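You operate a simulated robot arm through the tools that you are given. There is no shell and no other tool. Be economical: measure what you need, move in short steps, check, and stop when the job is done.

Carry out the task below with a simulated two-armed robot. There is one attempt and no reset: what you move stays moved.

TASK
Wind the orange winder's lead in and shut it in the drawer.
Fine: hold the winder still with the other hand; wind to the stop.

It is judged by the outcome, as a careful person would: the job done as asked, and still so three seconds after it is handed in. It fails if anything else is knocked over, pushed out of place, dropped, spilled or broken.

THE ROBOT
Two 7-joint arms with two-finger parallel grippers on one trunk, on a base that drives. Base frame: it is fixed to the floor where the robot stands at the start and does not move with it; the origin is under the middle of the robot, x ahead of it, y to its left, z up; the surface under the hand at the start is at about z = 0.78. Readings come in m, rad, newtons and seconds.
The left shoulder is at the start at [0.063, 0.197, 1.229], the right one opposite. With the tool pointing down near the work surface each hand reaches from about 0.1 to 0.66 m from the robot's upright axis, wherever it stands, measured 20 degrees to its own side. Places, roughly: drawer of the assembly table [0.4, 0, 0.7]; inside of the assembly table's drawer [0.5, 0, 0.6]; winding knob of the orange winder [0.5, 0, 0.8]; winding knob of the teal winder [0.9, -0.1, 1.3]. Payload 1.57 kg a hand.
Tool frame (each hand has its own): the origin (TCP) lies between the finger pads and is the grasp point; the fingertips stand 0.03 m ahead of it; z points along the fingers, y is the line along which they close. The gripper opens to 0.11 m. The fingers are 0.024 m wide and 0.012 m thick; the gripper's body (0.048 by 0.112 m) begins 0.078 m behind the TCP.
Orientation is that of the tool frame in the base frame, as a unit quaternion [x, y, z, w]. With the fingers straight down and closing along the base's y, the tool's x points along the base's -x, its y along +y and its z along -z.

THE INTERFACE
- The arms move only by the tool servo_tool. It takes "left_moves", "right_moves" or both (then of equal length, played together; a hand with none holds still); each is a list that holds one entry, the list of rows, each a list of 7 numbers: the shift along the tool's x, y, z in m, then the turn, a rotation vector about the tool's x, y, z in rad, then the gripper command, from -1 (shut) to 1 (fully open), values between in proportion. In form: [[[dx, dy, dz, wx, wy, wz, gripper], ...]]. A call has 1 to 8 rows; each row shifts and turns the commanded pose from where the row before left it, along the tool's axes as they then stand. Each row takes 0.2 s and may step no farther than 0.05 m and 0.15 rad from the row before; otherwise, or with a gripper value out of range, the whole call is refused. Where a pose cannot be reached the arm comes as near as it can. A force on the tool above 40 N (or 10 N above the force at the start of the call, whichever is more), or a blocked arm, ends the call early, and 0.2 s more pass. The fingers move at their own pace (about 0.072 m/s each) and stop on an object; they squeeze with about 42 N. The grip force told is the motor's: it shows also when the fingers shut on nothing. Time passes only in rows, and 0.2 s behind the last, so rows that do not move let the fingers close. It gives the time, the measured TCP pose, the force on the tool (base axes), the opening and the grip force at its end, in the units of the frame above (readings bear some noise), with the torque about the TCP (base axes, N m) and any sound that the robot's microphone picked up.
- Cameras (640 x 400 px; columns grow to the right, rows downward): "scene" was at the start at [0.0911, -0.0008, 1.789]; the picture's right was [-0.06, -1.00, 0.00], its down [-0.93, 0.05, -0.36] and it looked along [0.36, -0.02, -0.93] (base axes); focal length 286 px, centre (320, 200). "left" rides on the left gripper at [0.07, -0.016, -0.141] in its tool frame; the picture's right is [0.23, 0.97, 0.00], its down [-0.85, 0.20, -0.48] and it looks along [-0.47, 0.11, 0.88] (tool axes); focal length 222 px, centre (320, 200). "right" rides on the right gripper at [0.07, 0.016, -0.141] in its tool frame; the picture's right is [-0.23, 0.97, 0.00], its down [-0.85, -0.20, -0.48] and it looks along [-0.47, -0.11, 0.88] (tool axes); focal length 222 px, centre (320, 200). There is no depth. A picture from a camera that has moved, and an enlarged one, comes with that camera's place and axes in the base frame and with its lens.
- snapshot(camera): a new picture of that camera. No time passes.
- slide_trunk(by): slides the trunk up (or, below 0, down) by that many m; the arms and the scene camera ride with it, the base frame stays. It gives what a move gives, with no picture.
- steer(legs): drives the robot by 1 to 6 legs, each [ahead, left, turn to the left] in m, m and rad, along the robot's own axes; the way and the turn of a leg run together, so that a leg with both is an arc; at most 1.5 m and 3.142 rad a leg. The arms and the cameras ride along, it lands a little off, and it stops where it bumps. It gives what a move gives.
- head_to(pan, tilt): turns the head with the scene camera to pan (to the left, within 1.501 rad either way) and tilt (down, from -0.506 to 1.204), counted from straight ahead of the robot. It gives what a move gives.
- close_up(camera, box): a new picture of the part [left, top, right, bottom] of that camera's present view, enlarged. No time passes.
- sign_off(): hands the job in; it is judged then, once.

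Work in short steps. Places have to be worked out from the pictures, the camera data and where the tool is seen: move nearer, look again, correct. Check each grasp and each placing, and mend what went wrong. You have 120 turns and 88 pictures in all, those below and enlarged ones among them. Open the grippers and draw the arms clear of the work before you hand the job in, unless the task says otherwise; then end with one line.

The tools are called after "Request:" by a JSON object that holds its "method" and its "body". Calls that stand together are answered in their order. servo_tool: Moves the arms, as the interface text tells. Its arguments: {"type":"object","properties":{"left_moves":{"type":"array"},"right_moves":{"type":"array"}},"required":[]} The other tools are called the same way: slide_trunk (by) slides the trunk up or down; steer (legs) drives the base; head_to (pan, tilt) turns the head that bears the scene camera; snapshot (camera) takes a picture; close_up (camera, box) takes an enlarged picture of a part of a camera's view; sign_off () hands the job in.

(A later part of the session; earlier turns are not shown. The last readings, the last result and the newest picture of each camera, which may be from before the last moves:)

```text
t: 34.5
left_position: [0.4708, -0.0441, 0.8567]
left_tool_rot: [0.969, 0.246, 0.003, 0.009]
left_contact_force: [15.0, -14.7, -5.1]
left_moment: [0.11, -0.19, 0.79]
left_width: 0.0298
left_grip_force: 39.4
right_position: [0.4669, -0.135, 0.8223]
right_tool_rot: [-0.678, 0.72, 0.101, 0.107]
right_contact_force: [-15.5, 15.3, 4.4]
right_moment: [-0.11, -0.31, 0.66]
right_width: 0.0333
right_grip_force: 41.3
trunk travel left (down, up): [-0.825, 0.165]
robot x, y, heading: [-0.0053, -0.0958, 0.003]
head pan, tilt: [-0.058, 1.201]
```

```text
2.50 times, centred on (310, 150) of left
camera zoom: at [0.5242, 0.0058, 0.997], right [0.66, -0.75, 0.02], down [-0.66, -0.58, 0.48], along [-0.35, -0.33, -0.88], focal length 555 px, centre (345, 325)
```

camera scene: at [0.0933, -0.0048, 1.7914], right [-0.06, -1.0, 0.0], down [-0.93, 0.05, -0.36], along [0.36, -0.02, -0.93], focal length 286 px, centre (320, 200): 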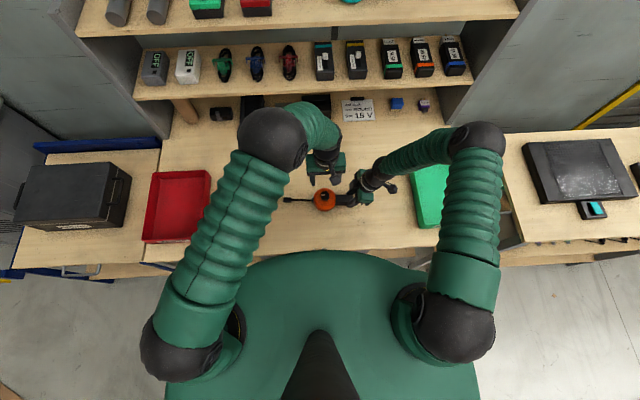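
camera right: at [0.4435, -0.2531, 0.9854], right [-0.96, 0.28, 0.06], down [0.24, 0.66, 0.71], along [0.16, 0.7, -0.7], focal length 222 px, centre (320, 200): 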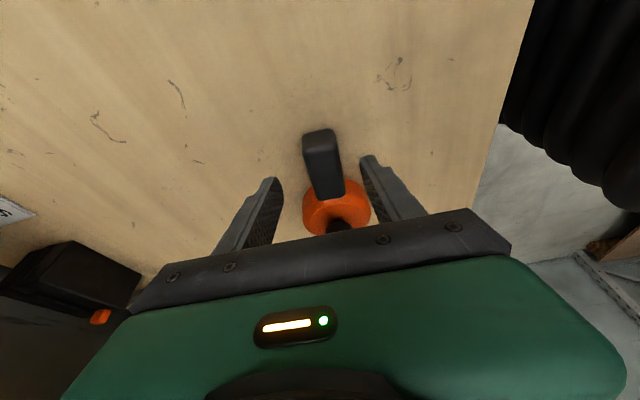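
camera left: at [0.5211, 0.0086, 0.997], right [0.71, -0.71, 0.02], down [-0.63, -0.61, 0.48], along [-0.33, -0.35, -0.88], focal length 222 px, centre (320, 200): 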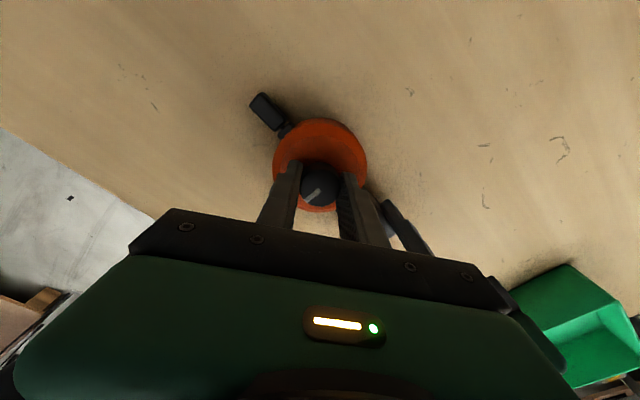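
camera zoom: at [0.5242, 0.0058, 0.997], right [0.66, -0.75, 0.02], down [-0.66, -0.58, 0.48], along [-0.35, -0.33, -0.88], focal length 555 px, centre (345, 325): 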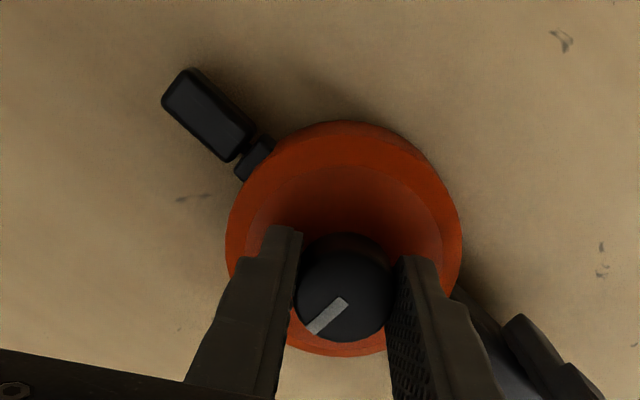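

The torque is rising, but the knob still followed and a gap of 2–3 mm shows. I'll turn slightly more to see whether it truly stops.

Request:
{"method": "servo_tool", "body": {"left_moves": [[[0, 0, 0, 0, 0, 0.06, -1], [0, 0, 0, 0, 0, 0.06, -1], [0, 0, 0, 0, 0, 0, -1]]]}}

Request:
{"method": "close_up", "body": {"camera": "left", "box": [220, 70, 400, 230]}}

```text
t: 35.3
left_position: [0.4731, -0.0436, 0.8568]
left_tool_rot: [0.982, 0.186, 0.003, 0.006]
left_contact_force: [15.3, -18.6, -2.9]
left_moment: [0.0, -0.1, 0.57]
left_width: 0.0305
left_grip_force: 40.1
right_position: [0.4675, -0.134, 0.8237]
right_tool_rot: [-0.677, 0.721, 0.1, 0.109]
right_contact_force: [-14.7, 18.6, 2.8]
right_moment: [-0.32, -0.46, 0.86]
right_width: 0.0333
right_grip_force: 41.5
trunk travel left (down, up): [-0.825, 0.165]
robot x, y, heading: [0.0015, -0.0954, -0.001]
head pan, tilt: [-0.058, 1.201]
```

```text
2.50 times, centred on (310, 150) of left
camera zoom: at [0.5299, -0.0012, 0.9976], right [0.57, -0.82, 0.02], down [-0.73, -0.49, 0.48], along [-0.38, -0.28, -0.88], focal length 555 px, centre (345, 325)
```

zoom: 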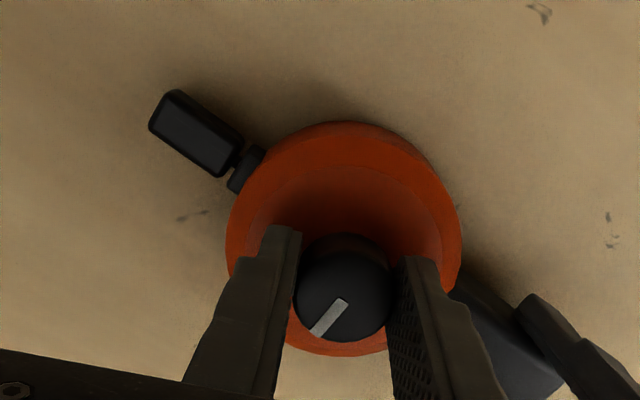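

The fingers now slip on the knob and the torque has plateaued, so it's wound to the stop. I'll release the knob and raise the left hand.

Request:
{"method": "servo_tool", "body": {"left_moves": [[[0, 0, 0, 0, 0, 0, 0], [0, 0, 0, 0, 0, 0, 0], [0, 0, -0.03, 0, 0, 0, 0], [0, 0, -0.03, 0, 0, 0, 0], [0, 0, -0.03, 0, 0, 0, 0], [0, 0, -0.03, 0, 0, 0, 0], [0, 0, -0.03, 0, 0, 0, 0], [0, 0, -0.03, 0, 0, 0, 0]]]}}

Request:
{"method": "snapshot", "body": {"camera": "left"}}

```text
t: 37.1
left_position: [0.4674, -0.0409, 1.0367]
left_tool_rot: [0.983, 0.186, 0.003, 0.007]
left_contact_force: [-0.2, -0.5, 0.8]
left_moment: [0.0, -0.02, 0.02]
left_width: 0.0549
left_grip_force: 0.0
right_position: [0.4666, -0.1346, 0.8237]
right_tool_rot: [-0.676, 0.722, 0.1, 0.108]
right_contact_force: [0.5, 0.0, -2.3]
right_moment: [-0.18, -0.01, 0.02]
right_width: 0.0333
right_grip_force: 41.5
trunk travel left (down, up): [-0.825, 0.165]
robot x, y, heading: [-0.0, -0.0943, 0.001]
head pan, tilt: [-0.058, 1.201]
```

```text
56 pictures are left
camera left: at [0.525, 0.0019, 1.1775], right [0.57, -0.82, 0.01], down [-0.73, -0.49, 0.48], along [-0.39, -0.28, -0.88], focal length 222 px, centre (320, 200)
```

left: 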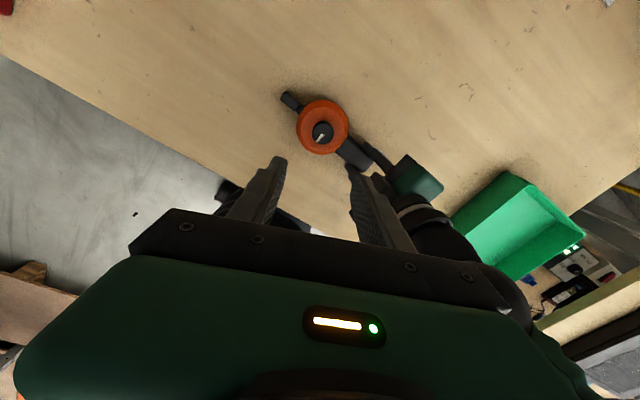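

The lead stays in. I'll lift the winder with the right hand, keeping it level, and turn the left tool back so its fingers close along x.

Request:
{"method": "servo_tool", "body": {"left_moves": [[[0, 0, 0, 0, 0, -0.15, 0], [0, 0, 0, 0, 0, -0.15, 0], [0, 0, 0, 0, 0, -0.15, 0], [0, 0, 0, 0, 0, -0.15, 0], [0, 0, 0, 0, 0, -0.15, 0], [0, 0, 0, 0, 0, -0.15, 0], [0, 0, 0, 0, 0, -0.15, 0], [0, 0, 0, 0, 0, -0.15, 0]]], "right_moves": [[[-0.006, 0, -0.0191, 0, 0, 0, -1], [-0.006, 0, -0.0191, 0, 0, 0, -1], [-0.006, 0, -0.0191, 0, 0, 0, -1], [-0.006, 0, -0.0191, 0, 0, 0, -1], [-0.006, 0, -0.0191, 0, 0, 0, -1], [0, 0, 0, 0, 0, 0, -1], [0, 0, 0, 0, 0, 0, -1], [0, 0, 0, 0, 0, 0, -1]]]}}

Request:
{"method": "steer", "body": {"legs": [[-0.33, 0, 0]]}}

Request:
{"method": "snapshot", "body": {"camera": "scene"}}

Request:
{"method": "snapshot", "body": {"camera": "left"}}

```text
t: 38.9
left_position: [0.4688, -0.0418, 1.0374]
left_tool_rot: [0.705, 0.709, -0.001, 0.006]
left_contact_force: [0.4, -0.3, 0.8]
left_moment: [0.02, -0.01, -0.01]
left_width: 0.055
left_grip_force: 0.0
right_position: [0.466, -0.1334, 0.9257]
right_tool_rot: [-0.676, 0.722, 0.1, 0.109]
right_contact_force: [0.3, 0.4, -2.2]
right_moment: [-0.14, 0.02, -0.01]
right_width: 0.0332
right_grip_force: 41.7
trunk travel left (down, up): [-0.825, 0.165]
robot x, y, heading: [-0.0001, -0.0924, -0.003]
head pan, tilt: [-0.058, 1.201]
```

```text
t: 41.1
left_position: [0.1482, -0.0421, 1.0347]
left_tool_rot: [0.706, 0.708, -0.001, 0.005]
left_contact_force: [-1.0, 1.1, 0.9]
left_moment: [0.06, 0.0, 0.0]
left_width: 0.0546
left_grip_force: 0.1
right_position: [0.1435, -0.1351, 0.9253]
right_tool_rot: [-0.675, 0.723, 0.101, 0.108]
right_contact_force: [0.1, 0.1, -2.0]
right_moment: [-0.16, 0.01, 0.02]
right_width: 0.0332
right_grip_force: 41.6
trunk travel left (down, up): [-0.825, 0.165]
robot x, y, heading: [-0.3246, -0.095, -0.005]
head pan, tilt: [-0.058, 1.201]
```

```text
55 pictures are left
camera scene: at [-0.2278, -0.0953, 1.7887], right [-0.06, -1.0, 0.0], down [-0.93, 0.06, -0.36], along [0.36, -0.02, -0.93], focal length 286 px, centre (320, 200)
```

scene: 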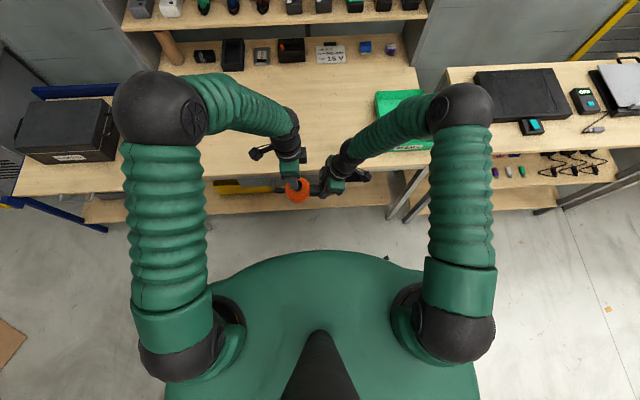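

```text
54 pictures are left
camera left: at [0.1311, 0.0294, 1.1752], right [0.97, 0.23, 0.0], down [0.2, -0.85, 0.49], along [0.11, -0.48, -0.87], focal length 222 px, centre (320, 200)
```

left: 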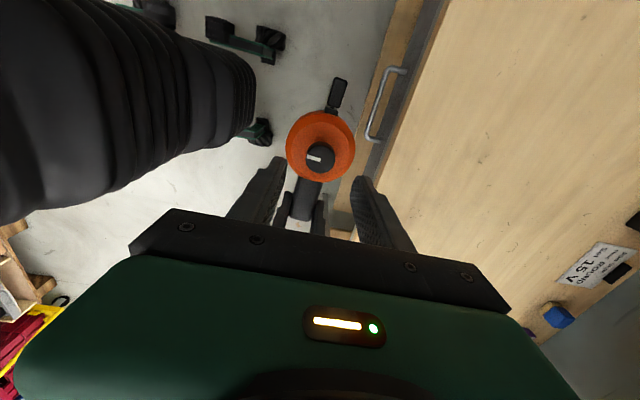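

The drawer bar runs from about y = -0.06 to 0.07 at x≈0.27, z≈0.7, on a grey front below the table edge. I'll swing the right hand with the winder aside and tilt the left tool towards the drawer for a better look.

Request:
{"method": "servo_tool", "body": {"left_moves": [[[0, 0, 0, 0, 0, 0, 0], [0, 0, 0, 0, 0, 0, 0], [0, 0, 0, 0, 0, 0, 0], [0, 0, 0, -0.15, 0, 0, 0], [0, 0, 0, -0.15, 0, 0, 0], [0, 0, 0, -0.15, 0, 0, 0], [0, 0, 0, -0.15, 0, 0, 0], [0, 0, 0, -0.15, 0, 0, 0]]], "right_moves": [[[0.0313, 0, -0.025, 0, 0, 0, -1], [0.0313, 0, -0.025, 0, 0, 0, -1], [0.0313, 0, -0.025, 0, 0, 0, -1], [0.0313, 0, -0.025, 0, 0, 0, -1], [0, 0, 0, 0, 0, 0, -1], [0, 0, 0, 0, 0, 0, -1], [0, 0, 0, 0, 0, 0, -1], [0, 0, 0, 0, 0, 0, -1]]]}}

Request:
{"method": "snapshot", "body": {"camera": "left"}}

```text
t: 42.6
left_position: [0.1719, 0.1068, 1.0432]
left_tool_rot: [0.547, 0.801, 0.189, 0.155]
left_contact_force: [0.5, 0.7, 0.7]
left_moment: [-0.03, 0.01, 0.01]
left_width: 0.0551
left_grip_force: 0.0
right_position: [0.1296, -0.2831, 0.9862]
right_tool_rot: [-0.675, 0.724, 0.097, 0.109]
right_contact_force: [0.8, 0.5, -2.1]
right_moment: [-0.11, -0.02, 0.03]
right_width: 0.0332
right_grip_force: 41.5
trunk travel left (down, up): [-0.825, 0.165]
robot x, y, heading: [-0.3262, -0.0935, -0.008]
head pan, tilt: [-0.058, 1.201]
stopped in row 7 (left hand): the arm was blocked; the commanded pose is now the measured one
```

```text
53 pictures are left
camera left: at [0.0707, 0.1477, 1.1555], right [0.71, 0.53, 0.45], down [0.25, -0.8, 0.55], along [0.65, -0.28, -0.7], focal length 222 px, centre (320, 200)
```

left: 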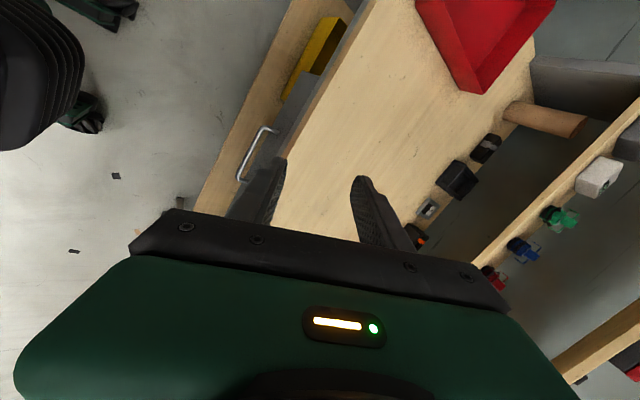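

The left arm wandered off and was blocked while tilting. I'll check the arm's posture in the scene view.

Request:
{"method": "snapshot", "body": {"camera": "scene"}}

```text
52 pictures are left
camera scene: at [-0.2298, -0.0919, 1.7876], right [-0.06, -1.0, 0.0], down [-0.93, 0.06, -0.36], along [0.36, -0.02, -0.93], focal length 286 px, centre (320, 200)
```

scene: 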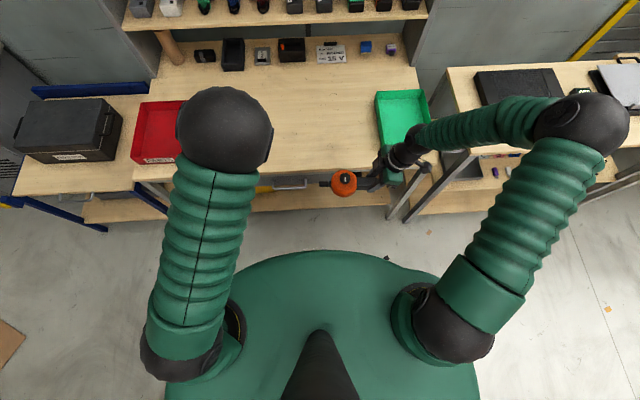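

The elbow swung over into a cleaner posture. I'll correct the tool's orientation (fingers in the x–z plane, pointing forward and down), then approach the bar to look.

Request:
{"method": "servo_tool", "body": {"left_moves": [[[0, 0, 0, -0.048, -0.053, 0.109, 0], [0, 0, 0, -0.048, -0.053, 0.109, 0], [0, 0, 0, -0.048, -0.053, 0.109, 0], [0, 0, 0, 0, 0, 0, 0]]]}}

Request:
{"method": "servo_tool", "body": {"left_moves": [[[-0.0214, -0.0232, 0.0309, 0, 0, 0, 0], [-0.0214, -0.0232, 0.0309, 0, 0, 0, 0], [-0.0214, -0.0232, 0.0309, 0, 0, 0, 0], [-0.0214, -0.0232, 0.0309, 0, 0, 0, 0], [-0.0214, -0.0232, 0.0309, 0, 0, 0, 0], [0, 0, 0, 0, 0, 0, 0]]]}}

Request:
{"method": "snapshot", "body": {"camera": "left"}}

```text
t: 43.6
left_position: [0.1725, 0.1127, 1.0515]
left_tool_rot: [0.66, 0.677, 0.23, 0.229]
left_contact_force: [-0.4, 0.8, -0.6]
left_moment: [-0.01, -0.02, -0.03]
left_width: 0.0555
left_grip_force: 0.0
right_position: [0.1278, -0.2833, 0.9895]
right_tool_rot: [-0.676, 0.722, 0.098, 0.108]
right_contact_force: [0.0, 0.3, -2.0]
right_moment: [-0.18, -0.03, 0.01]
right_width: 0.0334
right_grip_force: 40.9
trunk travel left (down, up): [-0.825, 0.165]
robot x, y, heading: [-0.3219, -0.0954, -0.002]
head pan, tilt: [-0.058, 1.201]
```

```text
t: 44.4
left_position: [0.1955, 0.1085, 0.9485]
left_tool_rot: [0.6, 0.723, 0.252, 0.232]
left_contact_force: [0.2, 0.5, -0.7]
left_moment: [-0.01, 0.0, -0.02]
left_width: 0.0548
left_grip_force: 0.1
right_position: [0.128, -0.2851, 0.9861]
right_tool_rot: [-0.676, 0.723, 0.097, 0.109]
right_contact_force: [1.3, 0.4, -1.7]
right_moment: [-0.11, 0.02, 0.02]
right_width: 0.0334
right_grip_force: 41.3
trunk travel left (down, up): [-0.825, 0.165]
robot x, y, heading: [-0.3238, -0.0919, -0.006]
head pan, tilt: [-0.058, 1.201]
stopped in row 4 (left hand): the arm was blocked; the commanded pose is now the measured one
```

```text
51 pictures are left
camera left: at [0.0812, 0.163, 1.0437], right [0.69, 0.37, 0.62], down [-0.01, -0.85, 0.52], along [0.72, -0.37, -0.59], focal length 222 px, centre (320, 200)
```

left: 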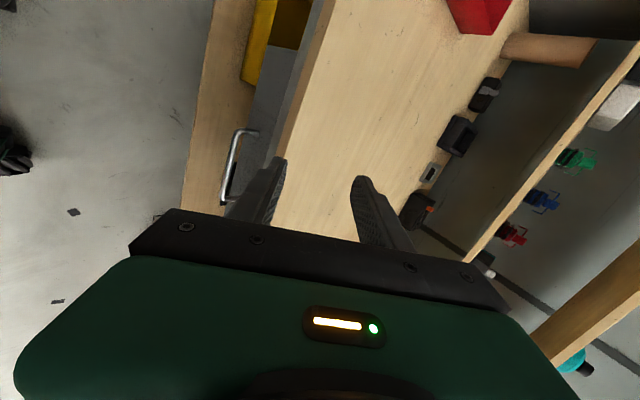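

The left arm is blocked from moving further inward in this posture, so I'll bring it over the bar by driving the base 9 cm to the right instead.

Request:
{"method": "steer", "body": {"legs": [[0, -0.09, 0]]}}

Request:
{"method": "servo_tool", "body": {"left_moves": [[[0, 0, 0, 0, 0, 0, 0], [0, 0, 0, 0, 0, 0, 0]]]}}

Request:
{"method": "snapshot", "body": {"camera": "left"}}

```text
t: 45.5
left_position: [0.1924, 0.0495, 0.9404]
left_tool_rot: [0.602, 0.724, 0.241, 0.235]
left_contact_force: [0.0, 0.6, -0.4]
left_moment: [-0.02, 0.0, -0.02]
left_width: 0.0551
left_grip_force: 0.0
right_position: [0.1277, -0.3417, 0.9935]
right_tool_rot: [-0.679, 0.722, 0.088, 0.102]
right_contact_force: [0.0, 2.5, -1.0]
right_moment: [-0.34, 0.06, 0.06]
right_width: 0.0332
right_grip_force: 40.9
trunk travel left (down, up): [-0.825, 0.165]
robot x, y, heading: [-0.3244, -0.1748, -0.002]
head pan, tilt: [-0.058, 1.201]
```

```text
t: 46.1
left_position: [0.1916, 0.0153, 0.9498]
left_tool_rot: [0.607, 0.718, 0.253, 0.226]
left_contact_force: [0.4, -0.7, -1.2]
left_moment: [0.04, 0.03, 0.03]
left_width: 0.0547
left_grip_force: 0.1
right_position: [0.1246, -0.3732, 0.9882]
right_tool_rot: [-0.676, 0.721, 0.1, 0.113]
right_contact_force: [-0.2, -0.3, -3.0]
right_moment: [-0.11, -0.02, 0.02]
right_width: 0.0333
right_grip_force: 41.4
trunk travel left (down, up): [-0.825, 0.165]
robot x, y, heading: [-0.3263, -0.1788, -0.002]
head pan, tilt: [-0.058, 1.201]
```

```text
50 pictures are left
camera left: at [0.0783, 0.0708, 1.0459], right [0.7, 0.36, 0.62], down [-0.01, -0.86, 0.51], along [0.71, -0.37, -0.6], focal length 222 px, centre (320, 200)
```

left: 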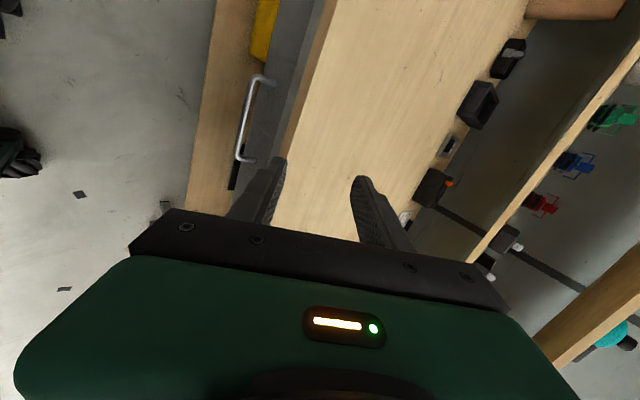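

Triangulating gives the bar at x≈0.285, z≈0.645, y from -0.08 to 0.077. I'll lower the trunk by 0.2 m to keep the arm's good posture, then look again.

Request:
{"method": "slide_trunk", "body": {"by": -0.2}}

Request:
{"method": "snapshot", "body": {"camera": "left"}}

Request:
{"method": "snapshot", "body": {"camera": "scene"}}

```text
t: 48.3
left_position: [0.1888, 0.0286, 0.7462]
left_tool_rot: [0.604, 0.721, 0.251, 0.227]
left_contact_force: [0.3, 0.0, 0.2]
left_moment: [0.01, 0.01, 0.0]
left_width: 0.0551
left_grip_force: 0.0
right_position: [0.1233, -0.3628, 0.7886]
right_tool_rot: [-0.678, 0.721, 0.096, 0.11]
right_contact_force: [0.5, 0.1, -2.2]
right_moment: [-0.15, 0.0, 0.0]
right_width: 0.0337
right_grip_force: 41.1
trunk travel left (down, up): [-0.625, 0.365]
robot x, y, heading: [-0.3254, -0.1749, -0.005]
head pan, tilt: [-0.058, 1.201]
```

```text
49 pictures are left
camera left: at [0.0766, 0.0831, 0.8418], right [0.7, 0.36, 0.61], down [-0.01, -0.86, 0.52], along [0.71, -0.37, -0.6], focal length 222 px, centre (320, 200)
```

left: 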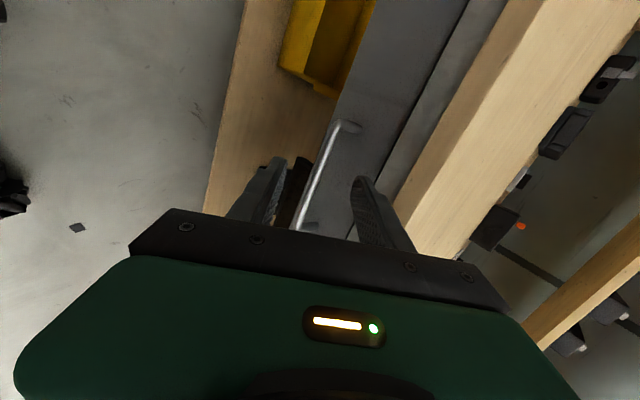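

```text
48 pictures are left
camera scene: at [-0.2334, -0.1808, 1.5878], right [-0.06, -1.0, 0.0], down [-0.93, 0.06, -0.36], along [0.36, -0.02, -0.93], focal length 286 px, centre (320, 200)
```

scene: 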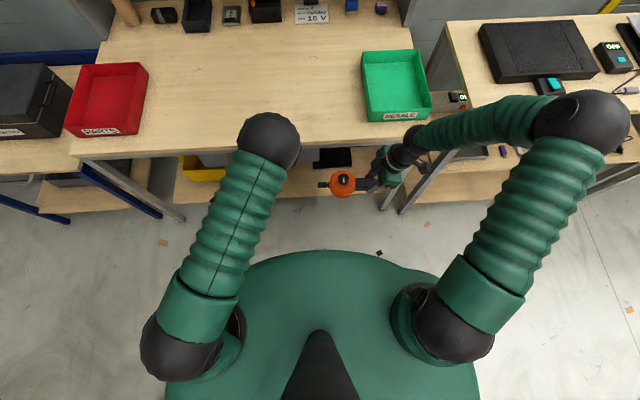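

Now the bar lies in the plane of the left fingers, about 13 cm along the tool axis at (0.284, ·, 0.651). I'll narrow the jaw and advance 10 cm.

Request:
{"method": "servo_tool", "body": {"left_moves": [[[0, 0.005, 0.025, 0, 0, 0, -0.2], [0, 0.006, 0.025, 0, 0, 0, -0.2], [0, 0, 0.025, 0, 0, 0, -0.2], [0, 0, 0.02, 0, 0, 0, -0.2], [0, 0, 0, 0, 0, 0, -0.2]]]}}

Request:
{"method": "snapshot", "body": {"camera": "left"}}

```text
t: 49.3
left_position: [0.2529, 0.0367, 0.6876]
left_tool_rot: [0.603, 0.722, 0.252, 0.228]
left_contact_force: [-15.5, -2.4, 15.1]
left_moment: [-0.12, -0.61, -0.26]
left_width: 0.0429
left_grip_force: 0.0
right_position: [0.1225, -0.3637, 0.7915]
right_tool_rot: [-0.678, 0.721, 0.095, 0.111]
right_contact_force: [-0.2, 0.0, -2.9]
right_moment: [-0.15, 0.04, 0.03]
right_width: 0.0336
right_grip_force: 41.7
trunk travel left (down, up): [-0.625, 0.365]
robot x, y, heading: [-0.3264, -0.1796, -0.005]
head pan, tilt: [-0.058, 1.201]
stopped in row 4 (left hand): the force on the tool passed its limit at 50 N (the readings are from after the stop); the commanded pose is now the measured one
```

```text
47 pictures are left
camera left: at [0.1383, 0.0911, 0.7843], right [0.7, 0.36, 0.62], down [-0.01, -0.86, 0.52], along [0.72, -0.37, -0.59], focal length 222 px, centre (320, 200)
```

left: 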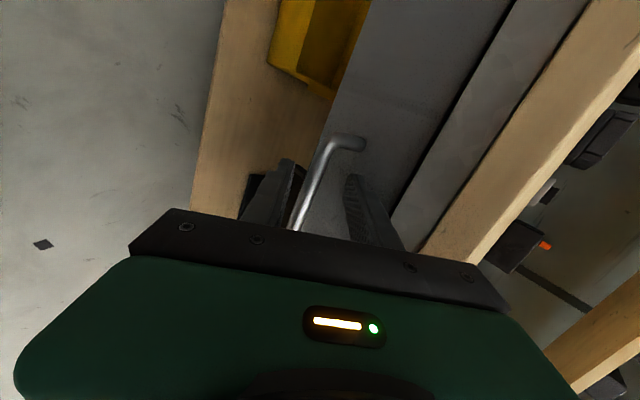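

The upper finger tip touched the drawer front, and the bar lies between the fingers about 2 cm ahead of the TCP. I'll close here.

Request:
{"method": "servo_tool", "body": {"left_moves": [[[0, -0.003, 0, 0, 0, 0, -0.5], [0, 0, 0.003, 0, 0, 0, -1], [0, 0, 0, 0, 0, 0, -1], [0, 0, 0, 0, 0, 0, -1]]]}}

Request:
{"method": "snapshot", "body": {"camera": "left"}}

```text
t: 50.3
left_position: [0.2505, 0.0402, 0.682]
left_tool_rot: [0.604, 0.722, 0.25, 0.226]
left_contact_force: [-12.4, 0.6, -3.7]
left_moment: [0.9, 0.2, -0.28]
left_width: 0.0153
left_grip_force: 31.3
right_position: [0.1241, -0.3618, 0.7915]
right_tool_rot: [-0.677, 0.721, 0.095, 0.11]
right_contact_force: [-0.5, 0.7, -1.8]
right_moment: [-0.13, -0.01, 0.0]
right_width: 0.0333
right_grip_force: 41.0
trunk travel left (down, up): [-0.625, 0.365]
robot x, y, heading: [-0.3256, -0.1718, -0.004]
head pan, tilt: [-0.058, 1.201]
```

```text
46 pictures are left
camera left: at [0.1374, 0.0938, 0.7789], right [0.7, 0.37, 0.61], down [-0.01, -0.86, 0.52], along [0.71, -0.37, -0.6], focal length 222 px, centre (320, 200)
```

left: 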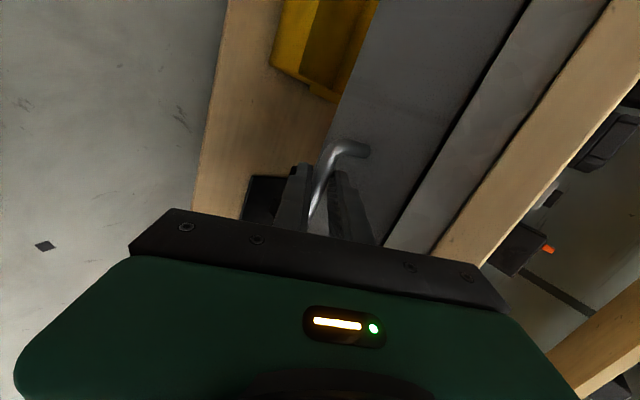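

The bar is gripped at 15 mm. I'll pull by driving the base back 10 cm and check.

Request:
{"method": "steer", "body": {"legs": [[-0.1, 0, 0]]}}

Request:
{"method": "snapshot", "body": {"camera": "left"}}

```text
t: 51.4
left_position: [0.1535, 0.0389, 0.6826]
left_tool_rot: [0.602, 0.723, 0.251, 0.228]
left_contact_force: [0.5, -4.1, -12.6]
left_moment: [0.63, 0.02, -0.52]
left_width: 0.0154
left_grip_force: 31.5
right_position: [0.0273, -0.3606, 0.7916]
right_tool_rot: [-0.678, 0.72, 0.095, 0.109]
right_contact_force: [-0.8, -0.6, -2.2]
right_moment: [-0.19, 0.0, 0.01]
right_width: 0.0332
right_grip_force: 41.5
trunk travel left (down, up): [-0.625, 0.365]
robot x, y, heading: [-0.4202, -0.1761, 0.001]
head pan, tilt: [-0.058, 1.201]
```

```text
45 pictures are left
camera left: at [0.0408, 0.0938, 0.7787], right [0.7, 0.37, 0.61], down [-0.01, -0.86, 0.52], along [0.72, -0.37, -0.6], focal length 222 px, centre (320, 200)
```

left: 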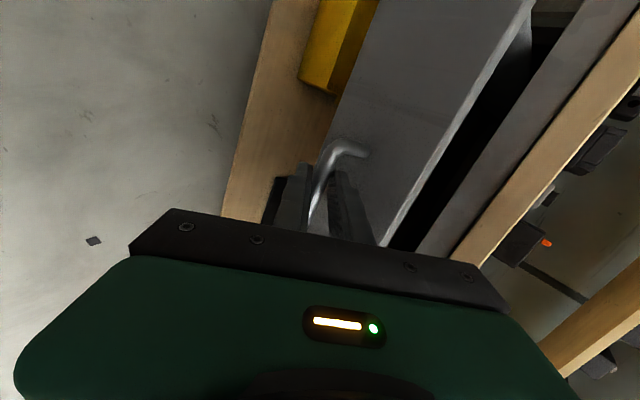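

The drawer follows. I'll pull a further 14 cm.

Request:
{"method": "steer", "body": {"legs": [[-0.14, 0, 0]]}}

Request:
{"method": "snapshot", "body": {"camera": "scene"}}

Request:
{"method": "snapshot", "body": {"camera": "left"}}

```text
t: 52.7
left_position: [0.0104, 0.0391, 0.683]
left_tool_rot: [0.603, 0.722, 0.25, 0.227]
left_contact_force: [0.6, -3.0, -16.4]
left_moment: [0.48, 0.08, -0.69]
left_width: 0.0154
left_grip_force: 31.1
right_position: [-0.1151, -0.3611, 0.7916]
right_tool_rot: [-0.679, 0.72, 0.095, 0.112]
right_contact_force: [0.3, -0.2, -1.6]
right_moment: [-0.15, 0.01, -0.01]
right_width: 0.0336
right_grip_force: 41.4
trunk travel left (down, up): [-0.625, 0.365]
robot x, y, heading: [-0.5653, -0.1743, 0.002]
head pan, tilt: [-0.058, 1.201]
```

```text
44 pictures are left
camera scene: at [-0.4687, -0.1782, 1.5887], right [-0.06, -1.0, 0.0], down [-0.93, 0.06, -0.36], along [0.36, -0.02, -0.93], focal length 286 px, centre (320, 200)
```

scene: 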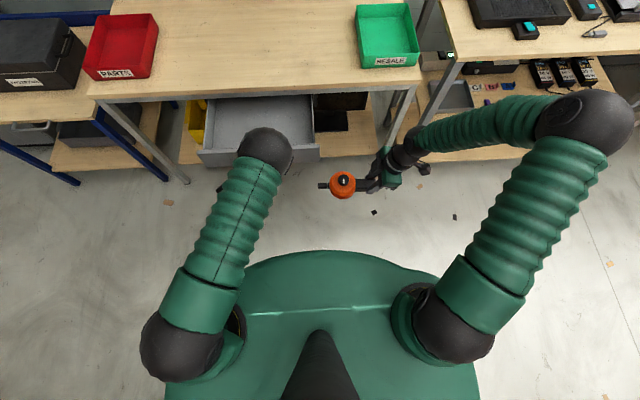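

```text
43 pictures are left
camera left: at [-0.1022, 0.094, 0.779], right [0.7, 0.37, 0.61], down [-0.01, -0.86, 0.52], along [0.71, -0.37, -0.6], focal length 222 px, centre (320, 200)
```

left: 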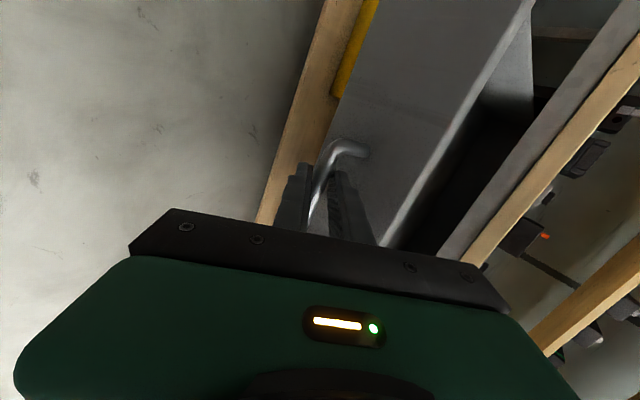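

The drawer is open by 24 cm and empty, spanning y from -0.2 to 0.2 with the rim near z≈0.7. I'll release the bar and back the left hand away and up.

Request:
{"method": "servo_tool", "body": {"left_moves": [[[0, 0, 0, 0, 0, 0, -0.3], [0, 0, 0, 0, 0, 0, -0.3], [0, 0, -0.03, 0, 0, 0, -0.3], [0, 0, -0.03, 0, 0, 0, -0.3], [0, 0, -0.03, 0, 0, 0, -0.3], [0, 0, -0.03, 0, 0, 0, -0.3], [0, 0.025, -0.03, 0, 0, 0, -0.3], [0, 0.025, -0.03, 0, 0, 0, -0.3]]]}}

Request:
{"method": "snapshot", "body": {"camera": "left"}}

```text
t: 54.5
left_position: [-0.0707, 0.041, 0.8555]
left_tool_rot: [0.598, 0.727, 0.254, 0.223]
left_contact_force: [0.4, 0.4, -0.4]
left_moment: [-0.01, 0.02, 0.01]
left_width: 0.0386
left_grip_force: 0.0
right_position: [-0.1196, -0.3615, 0.7961]
right_tool_rot: [-0.679, 0.72, 0.093, 0.112]
right_contact_force: [0.5, -0.4, -1.8]
right_moment: [-0.17, 0.0, 0.0]
right_width: 0.0333
right_grip_force: 41.4
trunk travel left (down, up): [-0.625, 0.365]
robot x, y, heading: [-0.5612, -0.1773, -0.005]
head pan, tilt: [-0.058, 1.201]
```

```text
42 pictures are left
camera left: at [-0.184, 0.0932, 0.9517], right [0.69, 0.37, 0.61], down [0.01, -0.86, 0.51], along [0.72, -0.35, -0.6], focal length 222 px, centre (320, 200)
```

left: 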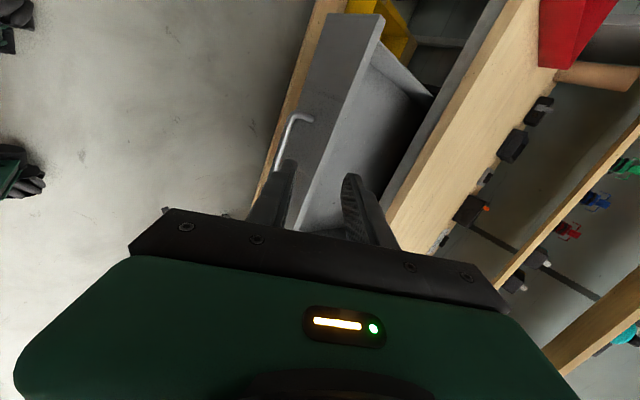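

The drawer stays open. I'll move the left hand out and up, then drive forward about 16 cm so the right hand can reach into the drawer.

Request:
{"method": "servo_tool", "body": {"left_moves": [[[0.033, 0.021, -0.026, 0, 0, 0, -0.3], [0.033, 0.021, -0.026, 0, 0, 0, -0.3], [0.033, 0.021, -0.026, 0, 0, 0, -0.3], [0.033, 0.0, -0.02, 0, 0, 0, -0.3], [0, 0, 0, 0, 0, 0, -0.3]]]}}

Request:
{"method": "steer", "body": {"legs": [[0.16, 0, 0]]}}

Request:
{"method": "snapshot", "body": {"camera": "scene"}}

Request:
{"method": "snapshot", "body": {"camera": "right"}}

```text
t: 55.7
left_position: [-0.1035, 0.1666, 0.9657]
left_tool_rot: [0.603, 0.722, 0.251, 0.229]
left_contact_force: [-0.2, 0.5, -0.2]
left_moment: [0.01, 0.03, 0.04]
left_width: 0.0386
left_grip_force: 0.0
right_position: [-0.1182, -0.3604, 0.7938]
right_tool_rot: [-0.679, 0.72, 0.094, 0.111]
right_contact_force: [-0.6, -0.7, -2.5]
right_moment: [-0.18, 0.05, 0.01]
right_width: 0.0331
right_grip_force: 41.5
trunk travel left (down, up): [-0.625, 0.365]
robot x, y, heading: [-0.5649, -0.1774, -0.002]
head pan, tilt: [-0.058, 1.201]
```

```text
t: 57.2
left_position: [0.0532, 0.1689, 0.9668]
left_tool_rot: [0.601, 0.723, 0.252, 0.228]
left_contact_force: [0.2, 1.2, -0.5]
left_moment: [0.04, -0.02, -0.03]
left_width: 0.0384
left_grip_force: 0.2
right_position: [0.0422, -0.3583, 0.7942]
right_tool_rot: [-0.68, 0.719, 0.092, 0.112]
right_contact_force: [-0.2, 0.0, -1.3]
right_moment: [-0.18, 0.02, -0.03]
right_width: 0.0331
right_grip_force: 41.2
trunk travel left (down, up): [-0.625, 0.365]
robot x, y, heading: [-0.4, -0.1748, 0.005]
head pan, tilt: [-0.058, 1.201]
```

```text
41 pictures are left
camera scene: at [-0.3146, -0.1763, 1.5892], right [-0.05, -1.0, 0.0], down [-0.93, 0.05, -0.36], along [0.36, -0.02, -0.93], focal length 286 px, centre (320, 200)
```

scene: 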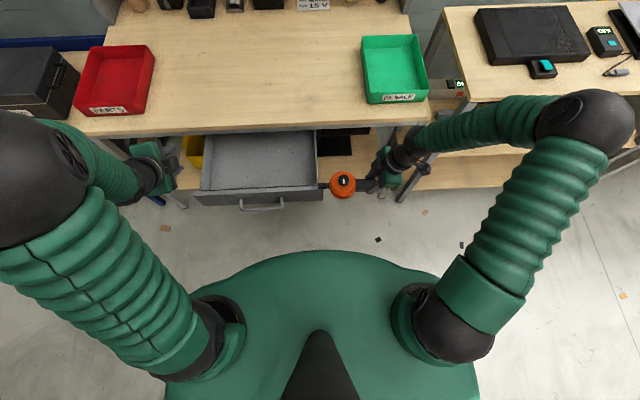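

```text
40 pictures are left
camera right: at [0.017, -0.4635, 0.9103], right [-0.96, 0.27, 0.05], down [0.23, 0.67, 0.71], along [0.16, 0.69, -0.71], focal length 222 px, centre (320, 200)
```

right: 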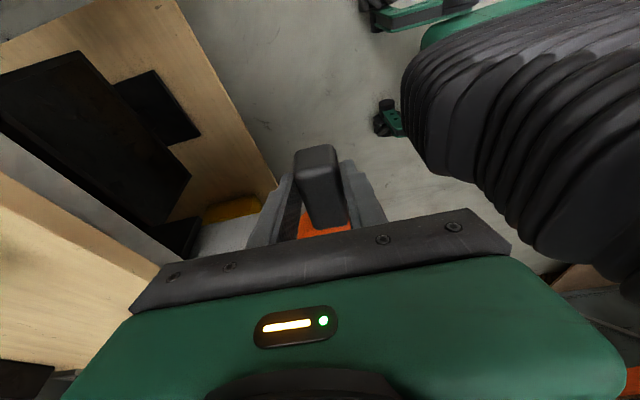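

The view is clear: the open interior spans x≈0.07 to 0.25. Before reaching in I'll drive 10 cm left so the right arm needn't cross over.

Request:
{"method": "steer", "body": {"legs": [[0, 0.1, 0]]}}

Request:
{"method": "servo_tool", "body": {"right_moves": [[[0, 0, 0, 0, 0, 0, -1], [-0.006, 0, -0.02, 0, 0, 0, -1], [0, 0, 0, 0, 0, 0, -1]]]}}

```text
t: 58.3
left_position: [0.0542, 0.2414, 0.9737]
left_tool_rot: [0.605, 0.719, 0.26, 0.224]
left_contact_force: [0.7, -1.1, 0.1]
left_moment: [0.15, 0.04, 0.12]
left_width: 0.0387
left_grip_force: 0.0
right_position: [0.042, -0.2811, 0.7881]
right_tool_rot: [-0.678, 0.718, 0.101, 0.119]
right_contact_force: [0.3, -1.8, -2.1]
right_moment: [0.0, -0.02, -0.03]
right_width: 0.0334
right_grip_force: 41.0
trunk travel left (down, up): [-0.625, 0.365]
robot x, y, heading: [-0.4035, -0.0779, 0.008]
head pan, tilt: [-0.058, 1.201]
```

```text
t: 59.1
left_position: [0.0531, 0.2511, 0.9694]
left_tool_rot: [0.603, 0.72, 0.255, 0.228]
left_contact_force: [0.6, -0.5, -0.2]
left_moment: [0.02, 0.04, -0.01]
left_width: 0.0384
left_grip_force: 0.0
right_position: [0.0421, -0.2738, 0.8128]
right_tool_rot: [-0.679, 0.719, 0.096, 0.114]
right_contact_force: [0.2, -0.4, -2.2]
right_moment: [-0.05, 0.01, 0.0]
right_width: 0.033
right_grip_force: 41.4
trunk travel left (down, up): [-0.625, 0.365]
robot x, y, heading: [-0.4055, -0.0811, 0.006]
head pan, tilt: [-0.058, 1.201]
```

Now I'll move the winder over the open drawer, keeping it above the rim.

Request:
{"method": "servo_tool", "body": {"right_moves": [[[-0.0282, -0.0171, 0.011, 0, 0, 0, -1], [-0.0282, -0.0171, 0.011, 0, 0, 0, -1], [-0.0282, -0.0171, 0.011, 0, 0, 0, -1], [-0.0282, -0.0171, 0.011, 0, 0, 0, -1], [-0.0282, -0.0171, 0.011, 0, 0, 0, -1], [-0.0282, -0.0171, 0.011, 0, 0, 0, -1], [0, 0, 0, 0, 0, 0, -1]]]}}

Request:
{"method": "snapshot", "body": {"camera": "right"}}

Request:
{"method": "close_up", "body": {"camera": "scene", "box": [160, 80, 480, 280]}}

```text
t: 60.7
left_position: [0.0517, 0.2614, 0.9674]
left_tool_rot: [0.601, 0.722, 0.252, 0.231]
left_contact_force: [0.0, 0.1, 0.1]
left_moment: [0.01, 0.0, 0.01]
left_width: 0.0386
left_grip_force: 0.1
right_position: [0.1553, -0.0895, 0.8029]
right_tool_rot: [-0.679, 0.719, 0.093, 0.112]
right_contact_force: [1.0, -0.6, -1.7]
right_moment: [-0.15, -0.01, -0.01]
right_width: 0.0331
right_grip_force: 41.4
trunk travel left (down, up): [-0.625, 0.365]
robot x, y, heading: [-0.4049, -0.0826, 0.003]
head pan, tilt: [-0.058, 1.201]
```

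```text
39 pictures are left
camera right: at [0.1299, -0.1946, 0.9188], right [-0.96, 0.28, 0.05], down [0.23, 0.67, 0.71], along [0.16, 0.69, -0.71], focal length 222 px, centre (320, 200)
```

right: 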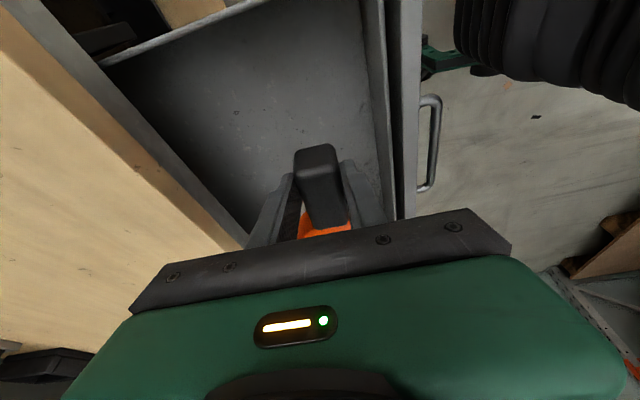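

```text
2.00 times, centred on (320, 180) of scene
camera zoom: at [-0.3121, -0.0855, 1.589], right [-0.05, -1.0, 0.0], down [-0.93, 0.05, -0.36], along [0.36, -0.02, -0.93], focal length 572 px, centre (320, 240)
```

zoom: 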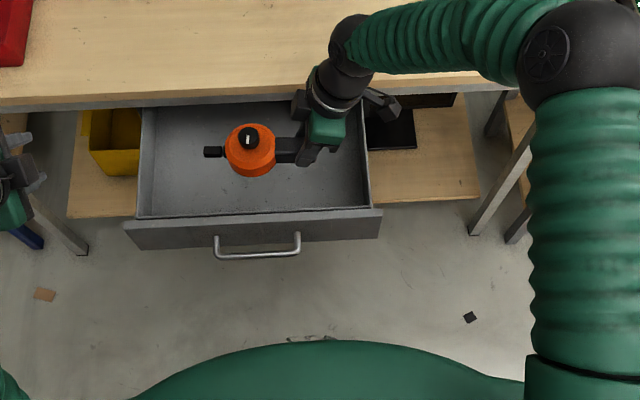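

The winder is well inside the opening. I'll lower it 10 cm while shifting 2 cm towards me to keep clear of the table edge.

Request:
{"method": "servo_tool", "body": {"right_moves": [[[0.0074, 0.0055, 0.0238, 0, 0, 0, -1], [0.0074, 0.0055, 0.0238, 0, 0, 0, -1], [0.0074, 0.0055, 0.0238, 0, 0, 0, -1], [0.0074, 0.0055, 0.0238, 0, 0, 0, -1], [0, 0, 0, 0, 0, 0, -1]]]}}

Request:
{"method": "close_up", "body": {"camera": "scene", "box": [160, 80, 480, 280]}}

Request:
{"method": "snapshot", "body": {"camera": "right"}}

```text
t: 61.9
left_position: [0.0516, 0.2662, 0.9654]
left_tool_rot: [0.601, 0.723, 0.25, 0.232]
left_contact_force: [-0.5, -0.1, -0.3]
left_moment: [-0.03, -0.01, 0.01]
left_width: 0.0388
left_grip_force: 0.0
right_position: [0.1351, -0.0873, 0.7004]
right_tool_rot: [-0.68, 0.719, 0.092, 0.111]
right_contact_force: [-0.8, -0.5, -2.1]
right_moment: [-0.15, 0.0, 0.01]
right_width: 0.0333
right_grip_force: 41.4
trunk travel left (down, up): [-0.625, 0.365]
robot x, y, heading: [-0.404, -0.0847, -0.002]
head pan, tilt: [-0.058, 1.201]
```

```text
2.00 times, centred on (320, 180) of scene
camera zoom: at [-0.312, -0.0791, 1.589], right [-0.05, -1.0, 0.0], down [-0.93, 0.05, -0.36], along [0.36, -0.02, -0.93], focal length 572 px, centre (320, 240)
```

zoom: 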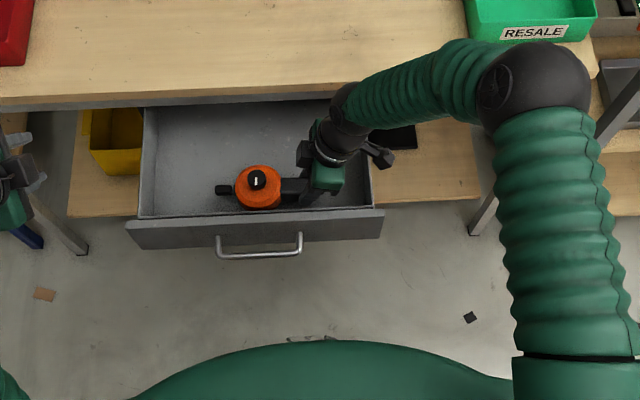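

```text
36 pictures are left
camera right: at [0.11, -0.1925, 0.8173], right [-0.96, 0.28, 0.05], down [0.23, 0.67, 0.7], along [0.16, 0.69, -0.71], focal length 222 px, centre (320, 200)
```

right: 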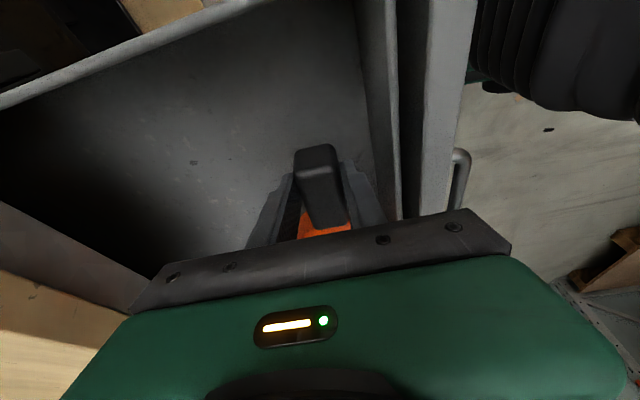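

Clear so far. I'll keep lowering gently, shifting 1 cm away from the front wall, until I feel the floor.

Request:
{"method": "servo_tool", "body": {"right_moves": [[[0.0042, -0.0025, 0.0144, 0, 0, 0, -1], [0.0042, -0.0025, 0.0144, 0, 0, 0, -1], [0.0042, -0.0025, 0.0144, 0, 0, 0, -1], [0, 0, 0, 0, 0, 0, -1]]]}}

Request:
{"method": "close_up", "body": {"camera": "scene", "box": [200, 100, 400, 225]}}

```text
t: 62.7
left_position: [0.0498, 0.2646, 0.9684]
left_tool_rot: [0.6, 0.723, 0.252, 0.233]
left_contact_force: [0.3, -0.1, -0.1]
left_moment: [0.0, 0.01, 0.05]
left_width: 0.0385
left_grip_force: 0.1
right_position: [0.149, -0.0868, 0.6722]
right_tool_rot: [-0.679, 0.719, 0.086, 0.12]
right_contact_force: [-0.3, -5.8, 31.6]
right_moment: [-0.88, 0.61, 0.13]
right_width: 0.0331
right_grip_force: 41.4
trunk travel left (down, up): [-0.625, 0.365]
robot x, y, heading: [-0.402, -0.0809, 0.0]
head pan, tilt: [-0.058, 1.201]
stopped in row 3 (right hand): the force on the tool passed its limit at 63 N (the readings are from after the stop); the commanded pose is now the measured one
```

```text
3.20 times, centred on (300, 162) of scene
camera zoom: at [-0.3167, -0.0811, 1.5896], right [-0.05, -1.0, 0.0], down [-0.93, 0.05, -0.36], along [0.36, -0.02, -0.93], focal length 915 px, centre (384, 320)
```

zoom: 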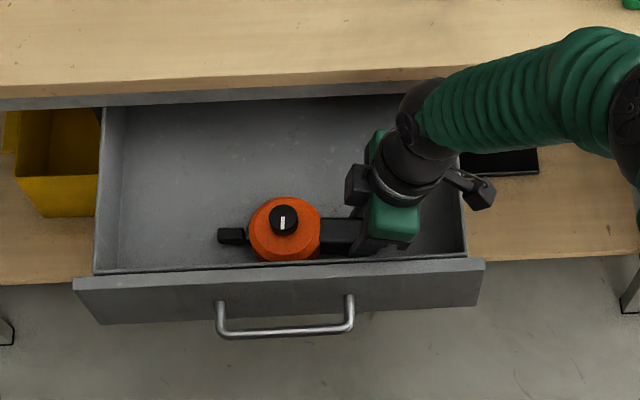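

Contact came at TCP z≈0.672, which would put the floor near z≈0.63. I'll check with the wrist camera whether it's the floor or a wall.

Request:
{"method": "snapshot", "body": {"camera": "right"}}

Request:
{"method": "snapshot", "body": {"camera": "left"}}

```text
34 pictures are left
camera right: at [0.1217, -0.192, 0.7872], right [-0.96, 0.28, 0.03], down [0.22, 0.67, 0.71], along [0.18, 0.69, -0.7], focal length 222 px, centre (320, 200)
```

right: 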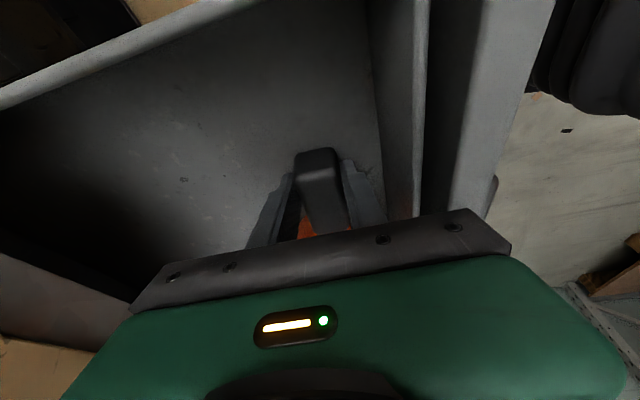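

```text
33 pictures are left
camera left: at [-0.0638, 0.3187, 1.0627], right [0.69, 0.37, 0.62], down [-0.01, -0.85, 0.52], along [0.72, -0.37, -0.59], focal length 222 px, centre (320, 200)
```

left: 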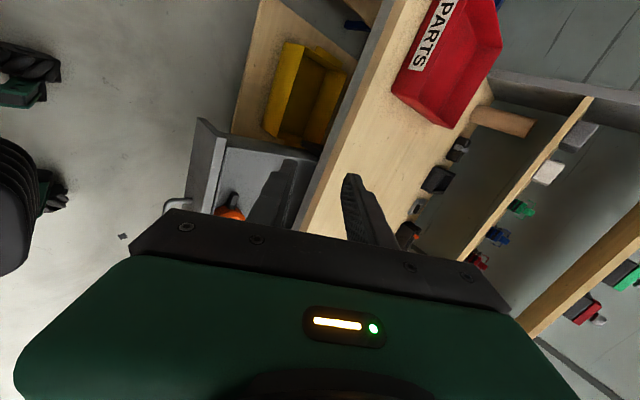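

I'll enlarge the left camera's view of the drawer to see whether the winder rests on the floor.

Request:
{"method": "close_up", "body": {"camera": "left", "box": [180, 110, 300, 225]}}

```text
3.48 times, centred on (240, 168) of left
camera zoom: at [-0.0638, 0.3187, 1.0627], right [0.69, 0.37, 0.62], down [-0.01, -0.85, 0.52], along [0.72, -0.37, -0.59], focal length 773 px, centre (598, 313)
```

zoom: 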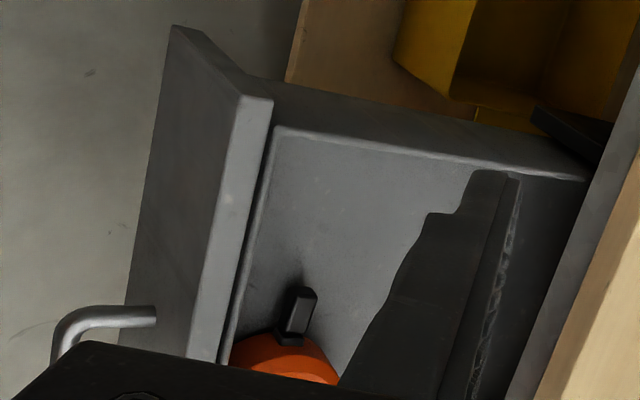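

The plug sits right at the drawer floor with a contact shadow, so the winder is down. I'll open the right hand modestly and draw it up along its axis.

Request:
{"method": "servo_tool", "body": {"right_moves": [[[0, 0, 0, 0, 0, 0, -0.2], [0, 0, 0, 0, 0, 0, -0.05], [0, 0, 0, 0, 0, 0, -0.05], [0, 0, -0.02, 0, 0, 0, -0.05], [0, 0, -0.03, 0, 0, 0, -0.05], [0, 0, -0.03, 0, 0, 0, -0.05], [0, 0, -0.03, 0, 0, 0, -0.05]]]}}

Request:
{"method": "close_up", "body": {"camera": "scene", "box": [200, 100, 400, 225]}}

Request:
{"method": "snapshot", "body": {"camera": "right"}}

```text
t: 64.3
left_position: [0.0514, 0.2636, 0.9672]
left_tool_rot: [0.601, 0.722, 0.251, 0.232]
left_contact_force: [0.2, -0.4, -0.2]
left_moment: [-0.02, -0.01, 0.04]
left_width: 0.0385
left_grip_force: 0.1
right_position: [0.142, -0.119, 0.7752]
right_tool_rot: [-0.679, 0.72, 0.089, 0.117]
right_contact_force: [0.0, 0.6, 0.7]
right_moment: [-0.04, -0.03, -0.01]
right_width: 0.0525
right_grip_force: 0.0
trunk travel left (down, up): [-0.625, 0.365]
robot x, y, heading: [-0.4053, -0.0813, 0.006]
head pan, tilt: [-0.058, 1.201]
```

```text
3.20 times, centred on (300, 162) of scene
camera zoom: at [-0.3129, -0.0807, 1.589], right [-0.05, -1.0, 0.0], down [-0.93, 0.05, -0.36], along [0.36, -0.02, -0.93], focal length 915 px, centre (384, 320)
```

zoom: 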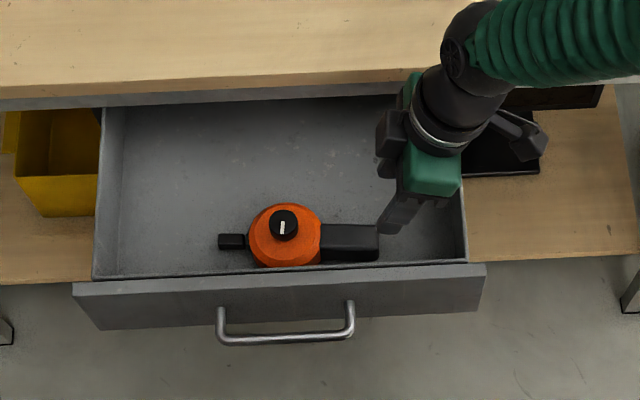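

```text
30 pictures are left
camera right: at [0.1155, -0.224, 0.8903], right [-0.96, 0.28, 0.04], down [0.22, 0.67, 0.71], along [0.17, 0.69, -0.7], focal length 222 px, centre (320, 200)
```

right: 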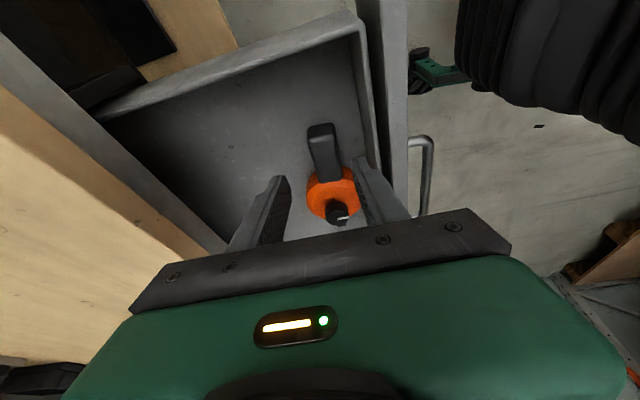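

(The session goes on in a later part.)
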